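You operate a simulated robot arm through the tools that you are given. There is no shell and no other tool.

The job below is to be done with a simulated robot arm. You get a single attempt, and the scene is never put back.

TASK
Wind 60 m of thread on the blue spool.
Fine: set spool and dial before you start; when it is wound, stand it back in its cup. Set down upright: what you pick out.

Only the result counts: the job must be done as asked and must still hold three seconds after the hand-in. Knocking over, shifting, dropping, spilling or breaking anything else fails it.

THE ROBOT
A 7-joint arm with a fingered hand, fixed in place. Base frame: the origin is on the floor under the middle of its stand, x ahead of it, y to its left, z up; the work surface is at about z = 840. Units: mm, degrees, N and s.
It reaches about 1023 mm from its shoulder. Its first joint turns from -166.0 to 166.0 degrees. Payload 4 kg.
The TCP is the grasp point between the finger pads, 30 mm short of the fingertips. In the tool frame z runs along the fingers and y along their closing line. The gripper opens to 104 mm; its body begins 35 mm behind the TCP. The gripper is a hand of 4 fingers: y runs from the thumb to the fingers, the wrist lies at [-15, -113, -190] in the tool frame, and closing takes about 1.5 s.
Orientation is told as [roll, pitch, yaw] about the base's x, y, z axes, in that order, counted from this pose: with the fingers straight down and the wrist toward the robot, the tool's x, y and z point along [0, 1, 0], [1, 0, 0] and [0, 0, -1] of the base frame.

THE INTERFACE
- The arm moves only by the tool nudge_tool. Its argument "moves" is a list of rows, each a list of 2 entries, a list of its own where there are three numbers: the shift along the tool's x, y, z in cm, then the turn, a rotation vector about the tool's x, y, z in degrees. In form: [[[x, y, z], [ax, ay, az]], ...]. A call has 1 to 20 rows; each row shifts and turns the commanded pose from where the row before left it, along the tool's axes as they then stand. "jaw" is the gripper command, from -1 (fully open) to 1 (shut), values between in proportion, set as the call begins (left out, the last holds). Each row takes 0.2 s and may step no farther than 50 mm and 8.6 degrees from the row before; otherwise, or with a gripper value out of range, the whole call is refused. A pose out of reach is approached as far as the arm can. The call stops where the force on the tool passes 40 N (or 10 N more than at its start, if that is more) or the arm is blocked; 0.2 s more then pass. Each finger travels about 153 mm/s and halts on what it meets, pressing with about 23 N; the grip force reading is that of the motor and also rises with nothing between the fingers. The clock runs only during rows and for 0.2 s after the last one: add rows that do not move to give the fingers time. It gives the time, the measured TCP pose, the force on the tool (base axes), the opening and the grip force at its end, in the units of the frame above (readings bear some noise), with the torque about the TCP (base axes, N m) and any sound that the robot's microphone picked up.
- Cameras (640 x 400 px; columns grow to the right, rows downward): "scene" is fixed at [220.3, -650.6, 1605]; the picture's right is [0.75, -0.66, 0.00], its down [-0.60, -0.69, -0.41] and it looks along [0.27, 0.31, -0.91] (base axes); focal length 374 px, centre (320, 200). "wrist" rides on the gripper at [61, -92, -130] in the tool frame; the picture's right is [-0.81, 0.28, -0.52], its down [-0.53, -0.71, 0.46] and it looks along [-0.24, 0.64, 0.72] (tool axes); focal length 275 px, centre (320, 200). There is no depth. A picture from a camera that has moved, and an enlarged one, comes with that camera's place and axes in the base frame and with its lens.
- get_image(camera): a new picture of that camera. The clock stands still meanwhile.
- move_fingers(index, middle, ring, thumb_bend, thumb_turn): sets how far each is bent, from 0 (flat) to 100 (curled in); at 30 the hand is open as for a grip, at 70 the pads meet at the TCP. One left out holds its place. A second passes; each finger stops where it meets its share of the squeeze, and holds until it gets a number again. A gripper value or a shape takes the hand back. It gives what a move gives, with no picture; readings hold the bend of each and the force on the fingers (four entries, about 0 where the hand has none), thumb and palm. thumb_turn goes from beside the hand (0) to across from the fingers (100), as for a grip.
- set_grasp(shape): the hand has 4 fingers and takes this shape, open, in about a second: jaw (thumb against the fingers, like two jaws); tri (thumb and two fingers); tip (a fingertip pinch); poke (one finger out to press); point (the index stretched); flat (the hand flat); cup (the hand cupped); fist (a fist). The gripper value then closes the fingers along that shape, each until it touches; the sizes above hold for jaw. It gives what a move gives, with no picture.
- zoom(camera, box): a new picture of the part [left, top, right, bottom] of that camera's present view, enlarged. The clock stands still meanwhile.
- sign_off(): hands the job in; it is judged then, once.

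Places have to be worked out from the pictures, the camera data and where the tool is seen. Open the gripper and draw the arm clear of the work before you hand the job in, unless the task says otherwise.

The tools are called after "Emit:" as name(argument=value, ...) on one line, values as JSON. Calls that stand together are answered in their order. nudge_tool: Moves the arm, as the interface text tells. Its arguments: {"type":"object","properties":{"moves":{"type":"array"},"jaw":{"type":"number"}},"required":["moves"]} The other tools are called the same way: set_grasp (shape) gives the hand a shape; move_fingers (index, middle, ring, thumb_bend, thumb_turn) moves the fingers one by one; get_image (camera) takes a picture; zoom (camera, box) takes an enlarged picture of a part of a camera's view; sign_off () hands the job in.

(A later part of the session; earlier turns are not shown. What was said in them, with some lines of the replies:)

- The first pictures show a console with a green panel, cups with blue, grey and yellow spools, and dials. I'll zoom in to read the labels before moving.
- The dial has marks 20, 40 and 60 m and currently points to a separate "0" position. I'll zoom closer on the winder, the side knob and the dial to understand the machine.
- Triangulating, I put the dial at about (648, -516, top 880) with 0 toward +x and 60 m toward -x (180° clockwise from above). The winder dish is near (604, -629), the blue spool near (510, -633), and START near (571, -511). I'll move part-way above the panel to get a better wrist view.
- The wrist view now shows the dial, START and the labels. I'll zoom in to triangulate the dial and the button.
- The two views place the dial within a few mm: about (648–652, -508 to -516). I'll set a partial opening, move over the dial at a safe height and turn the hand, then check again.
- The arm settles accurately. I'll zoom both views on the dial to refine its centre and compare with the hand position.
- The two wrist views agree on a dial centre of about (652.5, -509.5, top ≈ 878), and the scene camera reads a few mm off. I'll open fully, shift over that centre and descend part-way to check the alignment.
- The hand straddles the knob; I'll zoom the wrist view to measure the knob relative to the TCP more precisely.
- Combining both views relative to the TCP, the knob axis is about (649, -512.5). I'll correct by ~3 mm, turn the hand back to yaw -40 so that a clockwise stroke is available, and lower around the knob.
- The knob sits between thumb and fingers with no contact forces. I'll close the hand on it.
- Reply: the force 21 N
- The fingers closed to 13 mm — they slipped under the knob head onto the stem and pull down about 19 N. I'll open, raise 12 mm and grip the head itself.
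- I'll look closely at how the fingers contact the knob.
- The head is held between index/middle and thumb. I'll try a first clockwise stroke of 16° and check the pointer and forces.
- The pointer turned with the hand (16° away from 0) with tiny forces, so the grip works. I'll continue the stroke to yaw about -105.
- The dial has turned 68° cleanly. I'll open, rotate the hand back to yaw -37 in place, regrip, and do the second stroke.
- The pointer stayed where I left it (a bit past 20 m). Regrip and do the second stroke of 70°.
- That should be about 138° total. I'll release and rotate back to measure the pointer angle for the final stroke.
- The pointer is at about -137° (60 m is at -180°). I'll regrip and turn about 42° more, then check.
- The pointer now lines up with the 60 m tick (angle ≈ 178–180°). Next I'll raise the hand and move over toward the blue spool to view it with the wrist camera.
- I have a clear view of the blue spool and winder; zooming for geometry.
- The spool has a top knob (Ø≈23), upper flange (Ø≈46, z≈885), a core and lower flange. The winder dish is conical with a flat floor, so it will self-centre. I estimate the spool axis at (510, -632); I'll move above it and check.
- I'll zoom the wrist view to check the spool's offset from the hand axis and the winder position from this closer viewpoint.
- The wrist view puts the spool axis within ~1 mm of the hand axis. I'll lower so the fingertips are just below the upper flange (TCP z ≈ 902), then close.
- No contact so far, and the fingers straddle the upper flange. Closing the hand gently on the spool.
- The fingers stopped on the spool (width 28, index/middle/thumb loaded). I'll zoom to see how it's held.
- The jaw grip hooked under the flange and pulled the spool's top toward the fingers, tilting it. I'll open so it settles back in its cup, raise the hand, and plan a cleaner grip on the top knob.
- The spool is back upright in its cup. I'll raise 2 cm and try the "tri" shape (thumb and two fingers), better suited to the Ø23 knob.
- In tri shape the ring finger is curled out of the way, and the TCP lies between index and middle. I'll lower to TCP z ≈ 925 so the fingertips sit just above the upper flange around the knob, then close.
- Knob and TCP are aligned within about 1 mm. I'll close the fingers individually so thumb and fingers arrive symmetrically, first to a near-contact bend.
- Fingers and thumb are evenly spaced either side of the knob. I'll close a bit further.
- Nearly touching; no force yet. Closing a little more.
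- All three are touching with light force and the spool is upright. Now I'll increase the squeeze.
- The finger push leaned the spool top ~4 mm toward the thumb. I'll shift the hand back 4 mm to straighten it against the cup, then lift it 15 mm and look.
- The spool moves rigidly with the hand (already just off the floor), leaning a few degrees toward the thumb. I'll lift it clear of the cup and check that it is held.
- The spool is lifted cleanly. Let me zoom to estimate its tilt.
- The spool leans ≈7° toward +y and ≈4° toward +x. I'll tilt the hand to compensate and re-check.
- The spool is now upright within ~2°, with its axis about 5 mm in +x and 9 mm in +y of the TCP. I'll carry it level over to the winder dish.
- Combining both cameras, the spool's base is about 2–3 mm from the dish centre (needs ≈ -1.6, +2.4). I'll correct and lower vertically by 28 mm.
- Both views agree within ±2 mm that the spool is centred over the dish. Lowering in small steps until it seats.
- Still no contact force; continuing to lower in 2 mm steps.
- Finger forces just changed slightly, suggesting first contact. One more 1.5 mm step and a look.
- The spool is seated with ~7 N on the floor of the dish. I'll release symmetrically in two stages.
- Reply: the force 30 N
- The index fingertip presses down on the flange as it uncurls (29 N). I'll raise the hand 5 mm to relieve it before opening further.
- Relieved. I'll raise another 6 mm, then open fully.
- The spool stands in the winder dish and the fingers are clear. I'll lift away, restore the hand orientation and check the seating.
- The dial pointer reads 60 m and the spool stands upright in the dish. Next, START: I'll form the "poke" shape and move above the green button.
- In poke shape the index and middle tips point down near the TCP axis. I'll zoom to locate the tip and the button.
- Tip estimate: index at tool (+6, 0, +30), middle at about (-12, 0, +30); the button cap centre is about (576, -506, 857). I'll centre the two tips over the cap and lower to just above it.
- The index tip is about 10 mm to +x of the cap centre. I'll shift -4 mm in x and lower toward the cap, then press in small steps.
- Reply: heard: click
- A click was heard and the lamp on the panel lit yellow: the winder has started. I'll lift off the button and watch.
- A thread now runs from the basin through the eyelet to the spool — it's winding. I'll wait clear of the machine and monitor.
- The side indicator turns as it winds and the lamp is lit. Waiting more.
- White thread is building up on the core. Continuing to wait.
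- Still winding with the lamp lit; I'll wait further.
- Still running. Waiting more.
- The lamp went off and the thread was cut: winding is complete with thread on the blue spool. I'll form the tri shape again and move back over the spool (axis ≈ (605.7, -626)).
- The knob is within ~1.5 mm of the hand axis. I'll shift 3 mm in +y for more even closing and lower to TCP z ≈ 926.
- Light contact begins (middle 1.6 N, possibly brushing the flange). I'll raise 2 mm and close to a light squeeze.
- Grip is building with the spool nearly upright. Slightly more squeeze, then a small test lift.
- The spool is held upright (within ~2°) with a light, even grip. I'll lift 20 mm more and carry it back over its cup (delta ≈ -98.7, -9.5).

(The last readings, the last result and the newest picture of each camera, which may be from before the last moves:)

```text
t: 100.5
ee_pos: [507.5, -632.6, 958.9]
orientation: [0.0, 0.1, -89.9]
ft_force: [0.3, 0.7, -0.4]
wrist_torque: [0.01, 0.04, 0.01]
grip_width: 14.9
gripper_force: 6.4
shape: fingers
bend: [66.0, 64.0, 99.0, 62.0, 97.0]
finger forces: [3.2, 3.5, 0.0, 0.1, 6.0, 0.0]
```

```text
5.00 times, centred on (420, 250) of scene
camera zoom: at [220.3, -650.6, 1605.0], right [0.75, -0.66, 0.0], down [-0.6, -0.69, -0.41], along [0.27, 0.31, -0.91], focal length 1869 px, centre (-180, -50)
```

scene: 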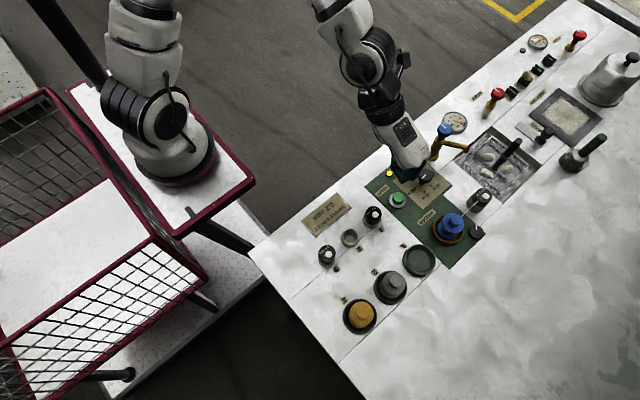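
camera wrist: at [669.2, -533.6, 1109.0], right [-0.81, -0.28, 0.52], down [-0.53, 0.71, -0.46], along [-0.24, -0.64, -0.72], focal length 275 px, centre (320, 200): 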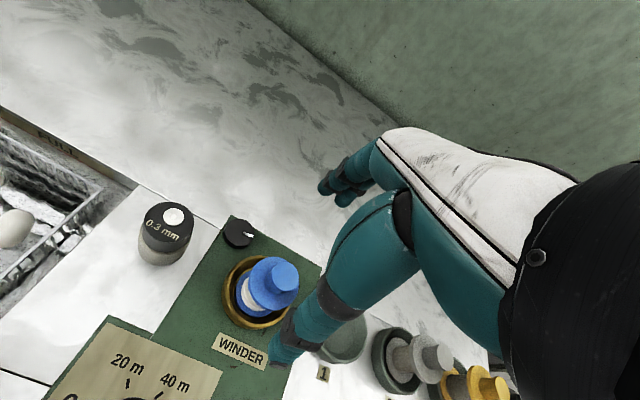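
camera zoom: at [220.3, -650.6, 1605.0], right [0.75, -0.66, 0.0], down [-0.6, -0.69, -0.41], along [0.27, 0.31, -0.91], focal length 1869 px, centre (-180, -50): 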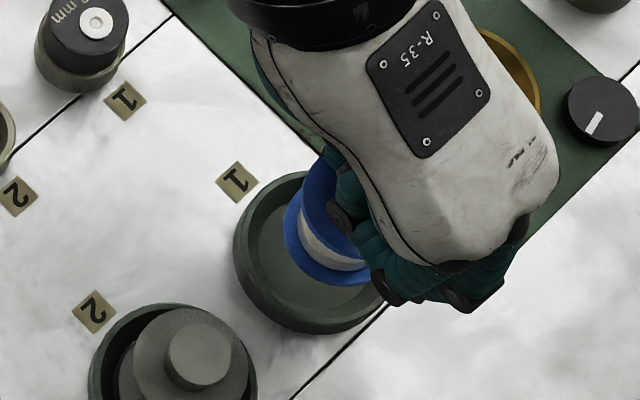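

Both cameras put the spool within ~2 mm of the cup axis. I'll nudge +1.4 mm in y and lower vertically to just above the seat.

Emit:
nudge_tool(moves=[[[0, -0.14, 0.8], [0, 0, 0]], [[0, 0, 0.9], [0, 0, 0]], [[0, 0, 0.9], [0, 0, 0]], [[0, 0, 0], [0, 0, 0]], [[0, 0, 0], [0, 0, 0]]])

Emit:
zoom(camera="wrist", box=[210, 180, 370, 340])

Emit:
zoom(camera="scene", box=[380, 210, 460, 290])

```text
t: 101.7
ee_pos: [507.0, -631.2, 932.3]
orientation: [0.0, 0.0, -90.1]
ft_force: [-0.3, -0.3, -2.0]
wrist_torque: [0.0, 0.01, -0.01]
grip_width: 14.8
gripper_force: 6.2
shape: fingers
bend: [66.0, 64.0, 99.0, 62.0, 97.0]
finger forces: [3.2, 3.5, 0.1, 0.0, 6.1, 0.1]
```

```text
2.50 times, centred on (290, 260) of wrist
camera zoom: at [570.2, -539.4, 1063.5], right [-0.81, -0.28, 0.52], down [-0.53, 0.71, -0.46], along [-0.24, -0.64, -0.72], focal length 688 px, centre (395, 50)
```

zoom: 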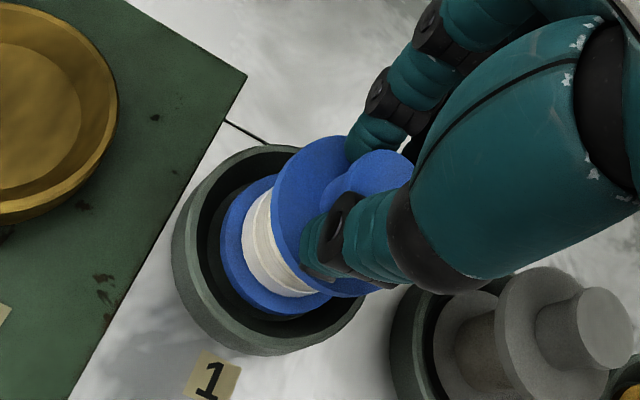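

```text
5.00 times, centred on (420, 250) of scene
camera zoom: at [220.3, -650.6, 1605.0], right [0.75, -0.66, 0.0], down [-0.6, -0.69, -0.41], along [0.27, 0.31, -0.91], focal length 1869 px, centre (-180, -50)
```

zoom: 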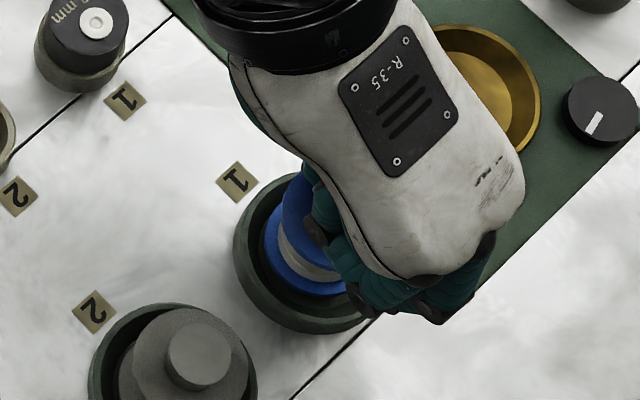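

The spool is inside the cup rim and well aligned. Lowering in small steps to seat it.

Emit:
nudge_tool(moves=[[[0, 0, 0.2], [0, 0, 0]], [[0, 0, 0.1], [0, 0, 0]], [[0, 0, 0], [0, 0, 0]]])

Emit:
nudge_tool(moves=[[[0, 0, 0.15], [0, 0, 0]], [[0, 0, 0], [0, 0, 0]]])

Emit:
zoom(camera="wrist", box=[210, 180, 370, 340])

```text
t: 102.5
ee_pos: [508.8, -632.3, 928.4]
orientation: [-0.1, 0.0, -89.9]
ft_force: [0.1, 0.0, -0.7]
wrist_torque: [0.01, -0.01, 0.02]
grip_width: 15.0
gripper_force: 6.2
shape: fingers
bend: [66.0, 64.0, 99.0, 62.0, 97.0]
finger forces: [3.4, 3.5, 0.0, 0.0, 6.1, 0.0]
```

```text
t: 103.1
ee_pos: [508.8, -631.0, 926.8]
orientation: [-0.1, 0.0, -89.9]
ft_force: [-0.2, -0.7, -0.7]
wrist_torque: [0.0, 0.0, 0.01]
grip_width: 15.1
gripper_force: 6.7
shape: fingers
bend: [66.0, 64.0, 99.0, 62.0, 97.0]
finger forces: [3.4, 3.5, 0.0, 0.0, 6.0, 0.0]
```

```text
2.50 times, centred on (290, 260) of wrist
camera zoom: at [570.3, -539.3, 1059.0], right [-0.81, -0.28, 0.52], down [-0.53, 0.71, -0.46], along [-0.24, -0.64, -0.72], focal length 688 px, centre (395, 50)
```

zoom: 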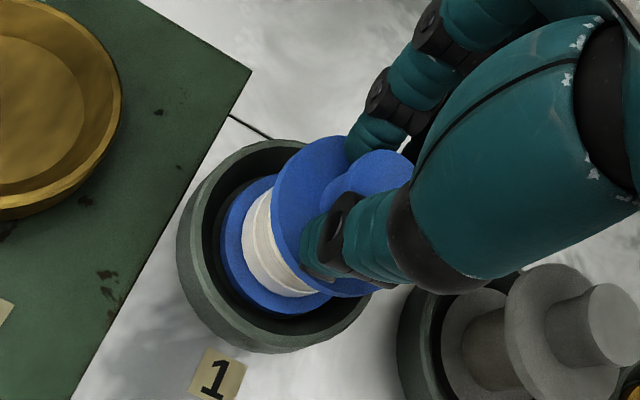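

No contact yet; continuing down in 1.5 mm steps.

Emit:
nudge_tool(moves=[[[0, 0, 0.15], [0, 0, 0]], [[0, 0, 0], [0, 0, 0]]])

Emit:
nudge_tool(moves=[[[0, 0, 0.15], [0, 0, 0]], [[0, 0, 0], [0, 0, 0]]])

```text
t: 103.7
ee_pos: [507.6, -630.8, 926.4]
orientation: [-0.1, -0.1, -89.9]
ft_force: [-0.7, 0.5, -0.3]
wrist_torque: [0.01, 0.01, 0.01]
grip_width: 15.1
gripper_force: 6.1
shape: fingers
bend: [66.0, 64.0, 99.0, 62.0, 97.0]
finger forces: [3.3, 3.5, 0.0, 0.1, 6.1, 0.0]
```

```text
t: 104.3
ee_pos: [508.1, -632.0, 925.5]
orientation: [0.0, 0.0, -90.0]
ft_force: [-0.2, -0.4, -0.4]
wrist_torque: [0.01, 0.02, 0.02]
grip_width: 15.1
gripper_force: 6.1
shape: fingers
bend: [66.0, 64.0, 99.0, 62.0, 97.0]
finger forces: [3.4, 3.5, 0.1, 0.0, 6.1, 0.0]
```

Still hanging freely; another step.

Emit:
nudge_tool(moves=[[[0, 0, 0.15], [0, 0, 0]], [[0, 0, 0], [0, 0, 0]]])

Emit:
zoom(camera="wrist", box=[210, 180, 370, 340])

Emit:
zoom(camera="scene", box=[380, 210, 460, 290])

```text
t: 104.9
ee_pos: [507.5, -631.7, 923.7]
orientation: [0.0, 0.1, -90.0]
ft_force: [0.5, -0.1, 1.3]
wrist_torque: [-0.01, -0.03, -0.02]
grip_width: 14.9
gripper_force: 6.9
shape: fingers
bend: [66.0, 64.0, 99.0, 63.0, 97.0]
finger forces: [3.6, 3.6, 0.0, 0.0, 6.2, 0.0]
```

```text
2.50 times, centred on (290, 260) of wrist
camera zoom: at [570.1, -539.9, 1055.2], right [-0.81, -0.28, 0.52], down [-0.53, 0.71, -0.46], along [-0.24, -0.64, -0.72], focal length 688 px, centre (395, 50)
```

zoom: 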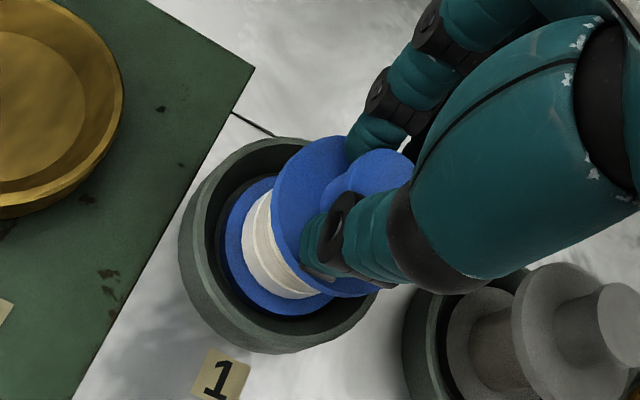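

```text
5.00 times, centred on (420, 250) of scene
camera zoom: at [220.3, -650.6, 1605.0], right [0.75, -0.66, 0.0], down [-0.6, -0.69, -0.41], along [0.27, 0.31, -0.91], focal length 1869 px, centre (-180, -50)
```

zoom: 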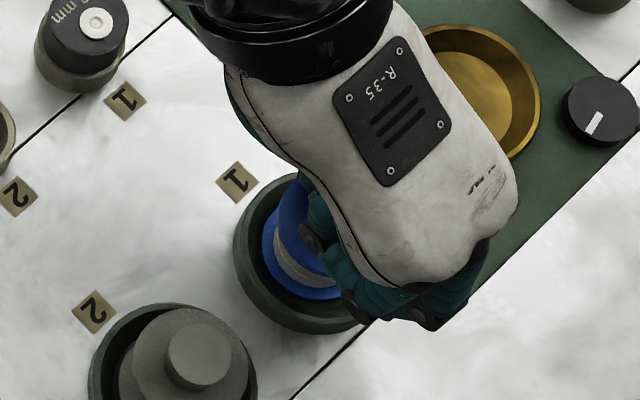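

First contact with the cup floor (1.3 N). I'll raise 1.5 mm to leave room for finger uncurl, then release gently.

Emit:
nudge_tool(moves=[[[0, 0, -0.15], [0, 0, 0]], [[0, 0, 0], [0, 0, 0]]])

Emit:
move_fingers(index=64, middle=61, thumb_bend=60)

Emit:
zoom(camera="wrist", box=[210, 180, 370, 340])

```text
t: 105.5
ee_pos: [507.7, -631.0, 925.4]
orientation: [0.0, 0.0, -90.1]
ft_force: [-0.1, 0.0, -1.0]
wrist_torque: [0.0, 0.02, 0.0]
grip_width: 14.9
gripper_force: 6.9
shape: fingers
bend: [66.0, 64.0, 99.0, 63.0, 97.0]
finger forces: [3.3, 3.6, 0.0, 0.0, 6.2, 0.1]
```

```text
t: 106.5
ee_pos: [508.2, -630.8, 925.7]
orientation: [-0.1, -0.1, -90.0]
ft_force: [-0.3, -0.5, -0.8]
wrist_torque: [0.03, 0.01, -0.02]
grip_width: 20.7
gripper_force: 0.0
shape: fingers
bend: [64.0, 61.0, 99.0, 60.0, 97.0]
finger forces: [0.0, 0.1, 0.0, 0.0, 0.2, 0.0]
```

```text
2.50 times, centred on (290, 260) of wrist
camera zoom: at [570.2, -539.9, 1056.6], right [-0.81, -0.28, 0.52], down [-0.53, 0.71, -0.46], along [-0.24, -0.64, -0.72], focal length 688 px, centre (395, 50)
```

zoom: 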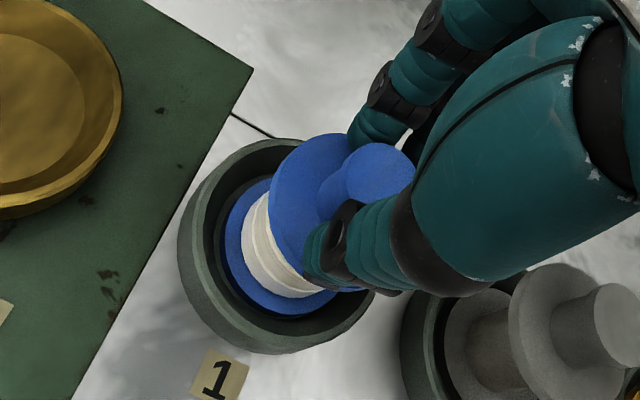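

Released with near-zero forces. I'll raise 6 mm, then open wider.

Emit:
nudge_tool(moves=[[[0, 0, -0.3], [0, 0, 0]], [[0, 0, -0.3], [0, 0, 0]], [[0, 0, 0], [0, 0, 0]]])

Emit:
move_fingers(index=45, middle=45, thumb_bend=45)

Emit:
zoom(camera="wrist", box=[210, 180, 370, 340])

Emit:
zoom(camera="scene", box=[380, 210, 460, 290])

```text
t: 107.3
ee_pos: [508.3, -631.7, 931.4]
orientation: [0.0, 0.0, -89.9]
ft_force: [-0.1, -0.2, 0.0]
wrist_torque: [0.0, 0.03, 0.01]
grip_width: 21.2
gripper_force: 0.3
shape: fingers
bend: [64.0, 61.0, 99.0, 60.0, 97.0]
finger forces: [0.1, 0.1, 0.0, 0.1, 0.2, 0.1]
```

```text
t: 108.3
ee_pos: [508.2, -632.9, 930.9]
orientation: [0.0, 0.0, -90.0]
ft_force: [0.1, -0.7, 0.3]
wrist_torque: [0.02, 0.0, -0.01]
grip_width: 64.5
gripper_force: 0.1
shape: fingers
bend: [45.0, 45.0, 99.0, 45.0, 97.0]
finger forces: [0.0, 0.0, 0.0, 0.0, 0.0, 0.0]
```

```text
2.50 times, centred on (290, 260) of wrist
camera zoom: at [570.3, -540.2, 1062.5], right [-0.81, -0.28, 0.52], down [-0.53, 0.71, -0.46], along [-0.24, -0.64, -0.72], focal length 688 px, centre (395, 50)
```

zoom: 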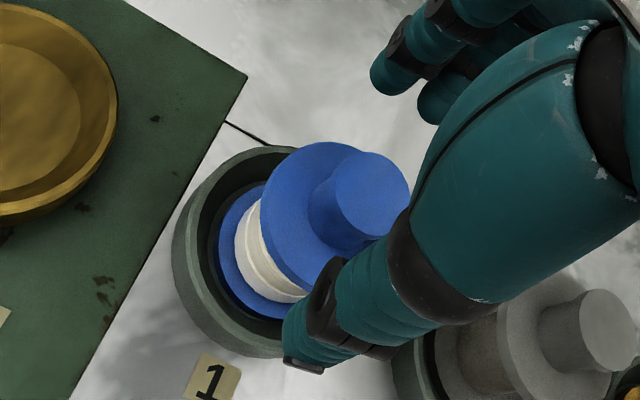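

```text
5.00 times, centred on (420, 250) of scene
camera zoom: at [220.3, -650.6, 1605.0], right [0.75, -0.66, 0.0], down [-0.6, -0.69, -0.41], along [0.27, 0.31, -0.91], focal length 1869 px, centre (-180, -50)
```

zoom: 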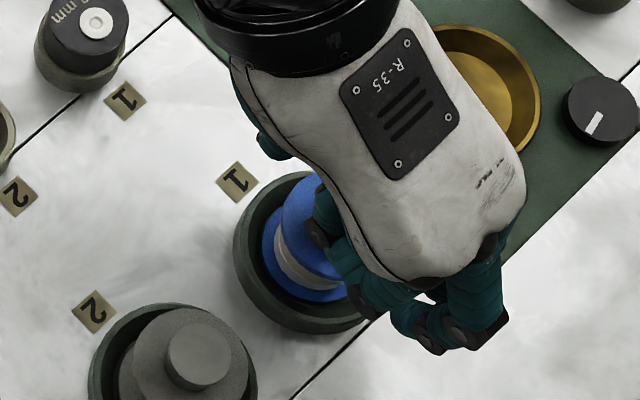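

The spool is standing free in its cup. I'll lift the hand straight up and back off to inspect.

Emit:
nudge_tool(moves=[[[0, 0, -2.0], [0, 0, 0]], [[0, 0, -4.0], [0, 0, 0]], [[0, 0, -4.0], [0, 0, 0]], [[-1.0, -3.5, -2.0], [0, 0, 0]], [[-1.0, -3.5, -2.0], [0, 0, 0]], [[0, 0, 0], [0, 0, 0]]])

Emit:
get_image(camera="wrist")

Emit:
zoom(camera="scene", box=[380, 210, 460, 290])

Emit:
get_image(camera="scene")

```text
t: 109.7
ee_pos: [486.7, -561.7, 1072.5]
orientation: [0.0, 0.0, -90.0]
ft_force: [-0.4, -0.1, 0.6]
wrist_torque: [-0.05, -0.02, -0.03]
grip_width: 64.9
gripper_force: 0.0
shape: fingers
bend: [45.0, 45.0, 99.0, 45.0, 97.0]
finger forces: [0.1, 0.1, 0.0, 0.0, 0.1, 0.0]
```

```text
taken
camera wrist: at [549.8, -469.6, 1203.7], right [-0.81, -0.28, 0.52], down [-0.53, 0.71, -0.45], along [-0.24, -0.64, -0.72], focal length 275 px, centre (320, 200)
```

wrist: 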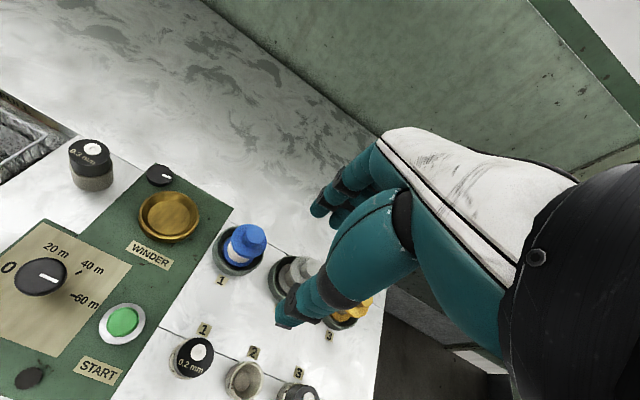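

```text
5.00 times, centred on (420, 250) of scene
camera zoom: at [220.3, -650.6, 1605.0], right [0.75, -0.66, 0.0], down [-0.6, -0.69, -0.41], along [0.27, 0.31, -0.91], focal length 1869 px, centre (-180, -50)
```

zoom: 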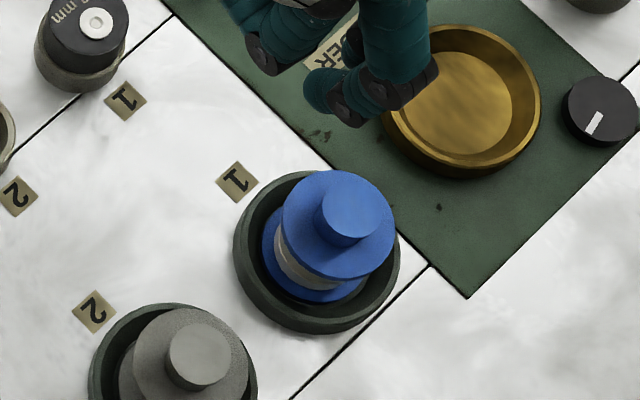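

```text
taken
```

scene: 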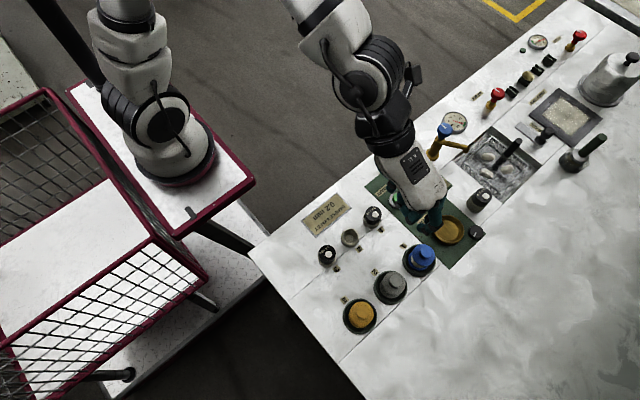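

Let me zoom in on the spool in its cup from both cameras to verify it sits upright, and check nothing else moved.

Emit:
zoom(camera="wrist", box=[190, 200, 300, 300])

Emit:
zoom(camera="scene", box=[395, 230, 445, 280])

Emit:
zoom(camera="scene", box=[300, 190, 460, 340])

```text
4.00 times, centred on (245, 250) of wrist
camera zoom: at [549.8, -469.6, 1203.7], right [-0.81, -0.28, 0.52], down [-0.53, 0.71, -0.45], along [-0.24, -0.64, -0.72], focal length 1101 px, centre (620, 0)
```

zoom: 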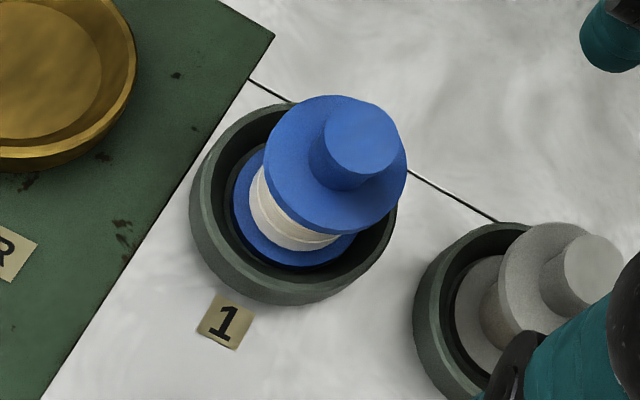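

```text
8.00 times, centred on (420, 255) of scene
camera zoom: at [220.3, -650.6, 1605.0], right [0.75, -0.66, 0.0], down [-0.6, -0.69, -0.41], along [0.27, 0.31, -0.91], focal length 2990 px, centre (-480, -240)
```

zoom: 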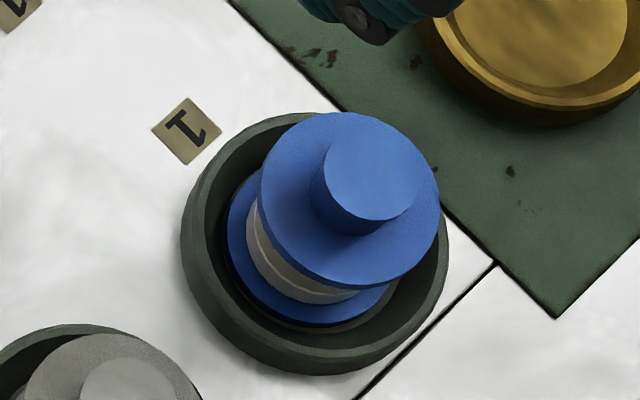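

```text
2.67 times, centred on (380, 265) of scene
camera zoom: at [220.3, -650.6, 1605.0], right [0.75, -0.66, 0.0], down [-0.6, -0.69, -0.41], along [0.27, 0.31, -0.91], focal length 997 px, centre (160, 27)
```

zoom: 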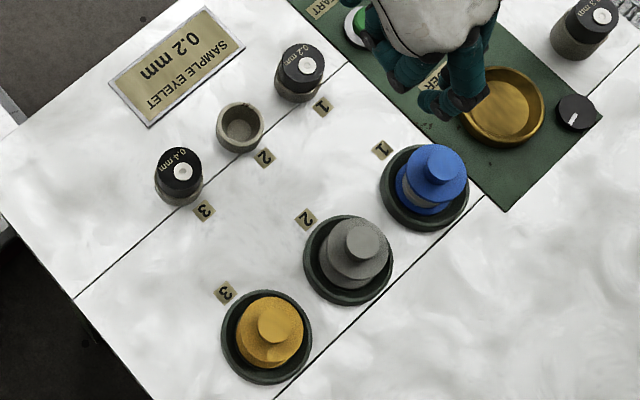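

The blue spool stands upright in cup 1 with the thread on it, and everything else is in place. I'll open the gripper and withdraw the arm clear of the work.

Emit:
nudge_tool(moves=[[[0, 0, -3.0], [0, 0, 0]], [[-2.28, -2.9, -1.5], [0, 0, 0]], [[-2.28, -2.9, -1.5], [0, 0, 0]], [[-2.28, -2.9, -1.0], [0, 0, 0]], [[-2.28, -2.9, -1.0], [0, 0, 0]], [[-2.28, -2.9, 0], [0, 0, 0]], [[0, 0, 0], [0, 0, 0]], [[0, 0, 0], [0, 0, 0]], [[0, 0, 0], [0, 0, 0]]], jaw=-1)

Emit:
get_image(camera="scene")

Emit:
zoom(camera="scene", box=[360, 140, 500, 280])

```text
t: 111.7
ee_pos: [373.3, -419.1, 1150.1]
orientation: [0.0, 0.0, -89.9]
ft_force: [-0.5, -0.5, 0.7]
wrist_torque: [-0.01, -0.03, 0.0]
grip_width: 103.8
gripper_force: 0.2
shape: tri
bend: [30.0, 30.0, 99.0, 30.0, 98.0]
finger forces: [0.0, 0.0, 0.1, 0.1, 0.0, 0.0]
```

```text
taken
```

scene: 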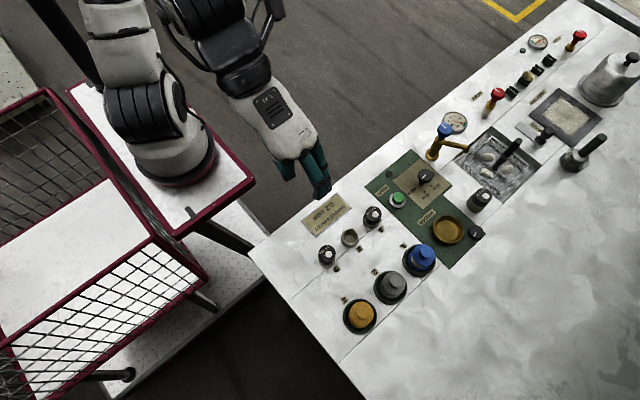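

```text
2.86 times, centred on (430, 210) of scene
camera zoom: at [220.3, -650.6, 1605.0], right [0.75, -0.66, 0.0], down [-0.6, -0.69, -0.41], along [0.27, 0.31, -0.91], focal length 1068 px, centre (6, 171)
```

zoom: 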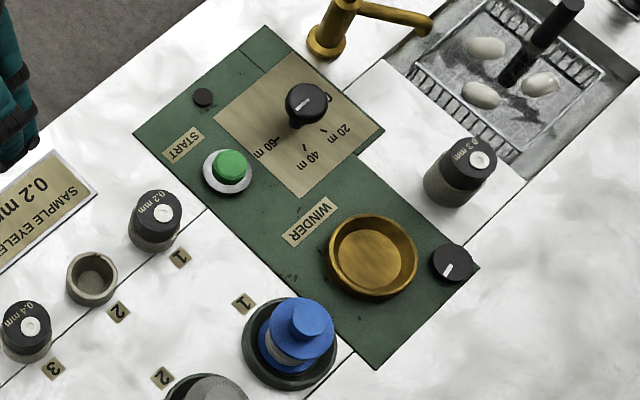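

The spool is wound and upright in its cup, the lamp is off, the hand is open and the arm is clear, so I'm handing the job in.

Emit:
sign_off()

```text
The job is handed in.
```

The blue spool is wound and standing upright in cup 1. I handed the job in; no verdict has come back yet.

- **Dial:** I turned it from 0 to the 60 m mark before starting, and it still points there.
- **Winding:** START clicked and the lamp lit. The winder ran for about 20 seconds, then stopped and cut the thread by itself. White thread is visible on the core. I had no separate length reading, so the 60 m rests on the dial setting.
- **Returning the spool:** I set it down gently. In the last views it sits upright and centred, as it did at the start.
- **Everything else:** The other spools, the eyelets and the basin look undisturbed. The hand is open, except for a curled ring finger, and the arm is clear of the work.

The thread ran through the 0.3 mm eyelet already fitted in the machine. A sign on the console reads "SAMPLE EYELET 0.2 mm". You asked only for the spool and dial to be set, so I left the eyelet alone. If "Fine" meant fine thread, I used the wrong eyelet.
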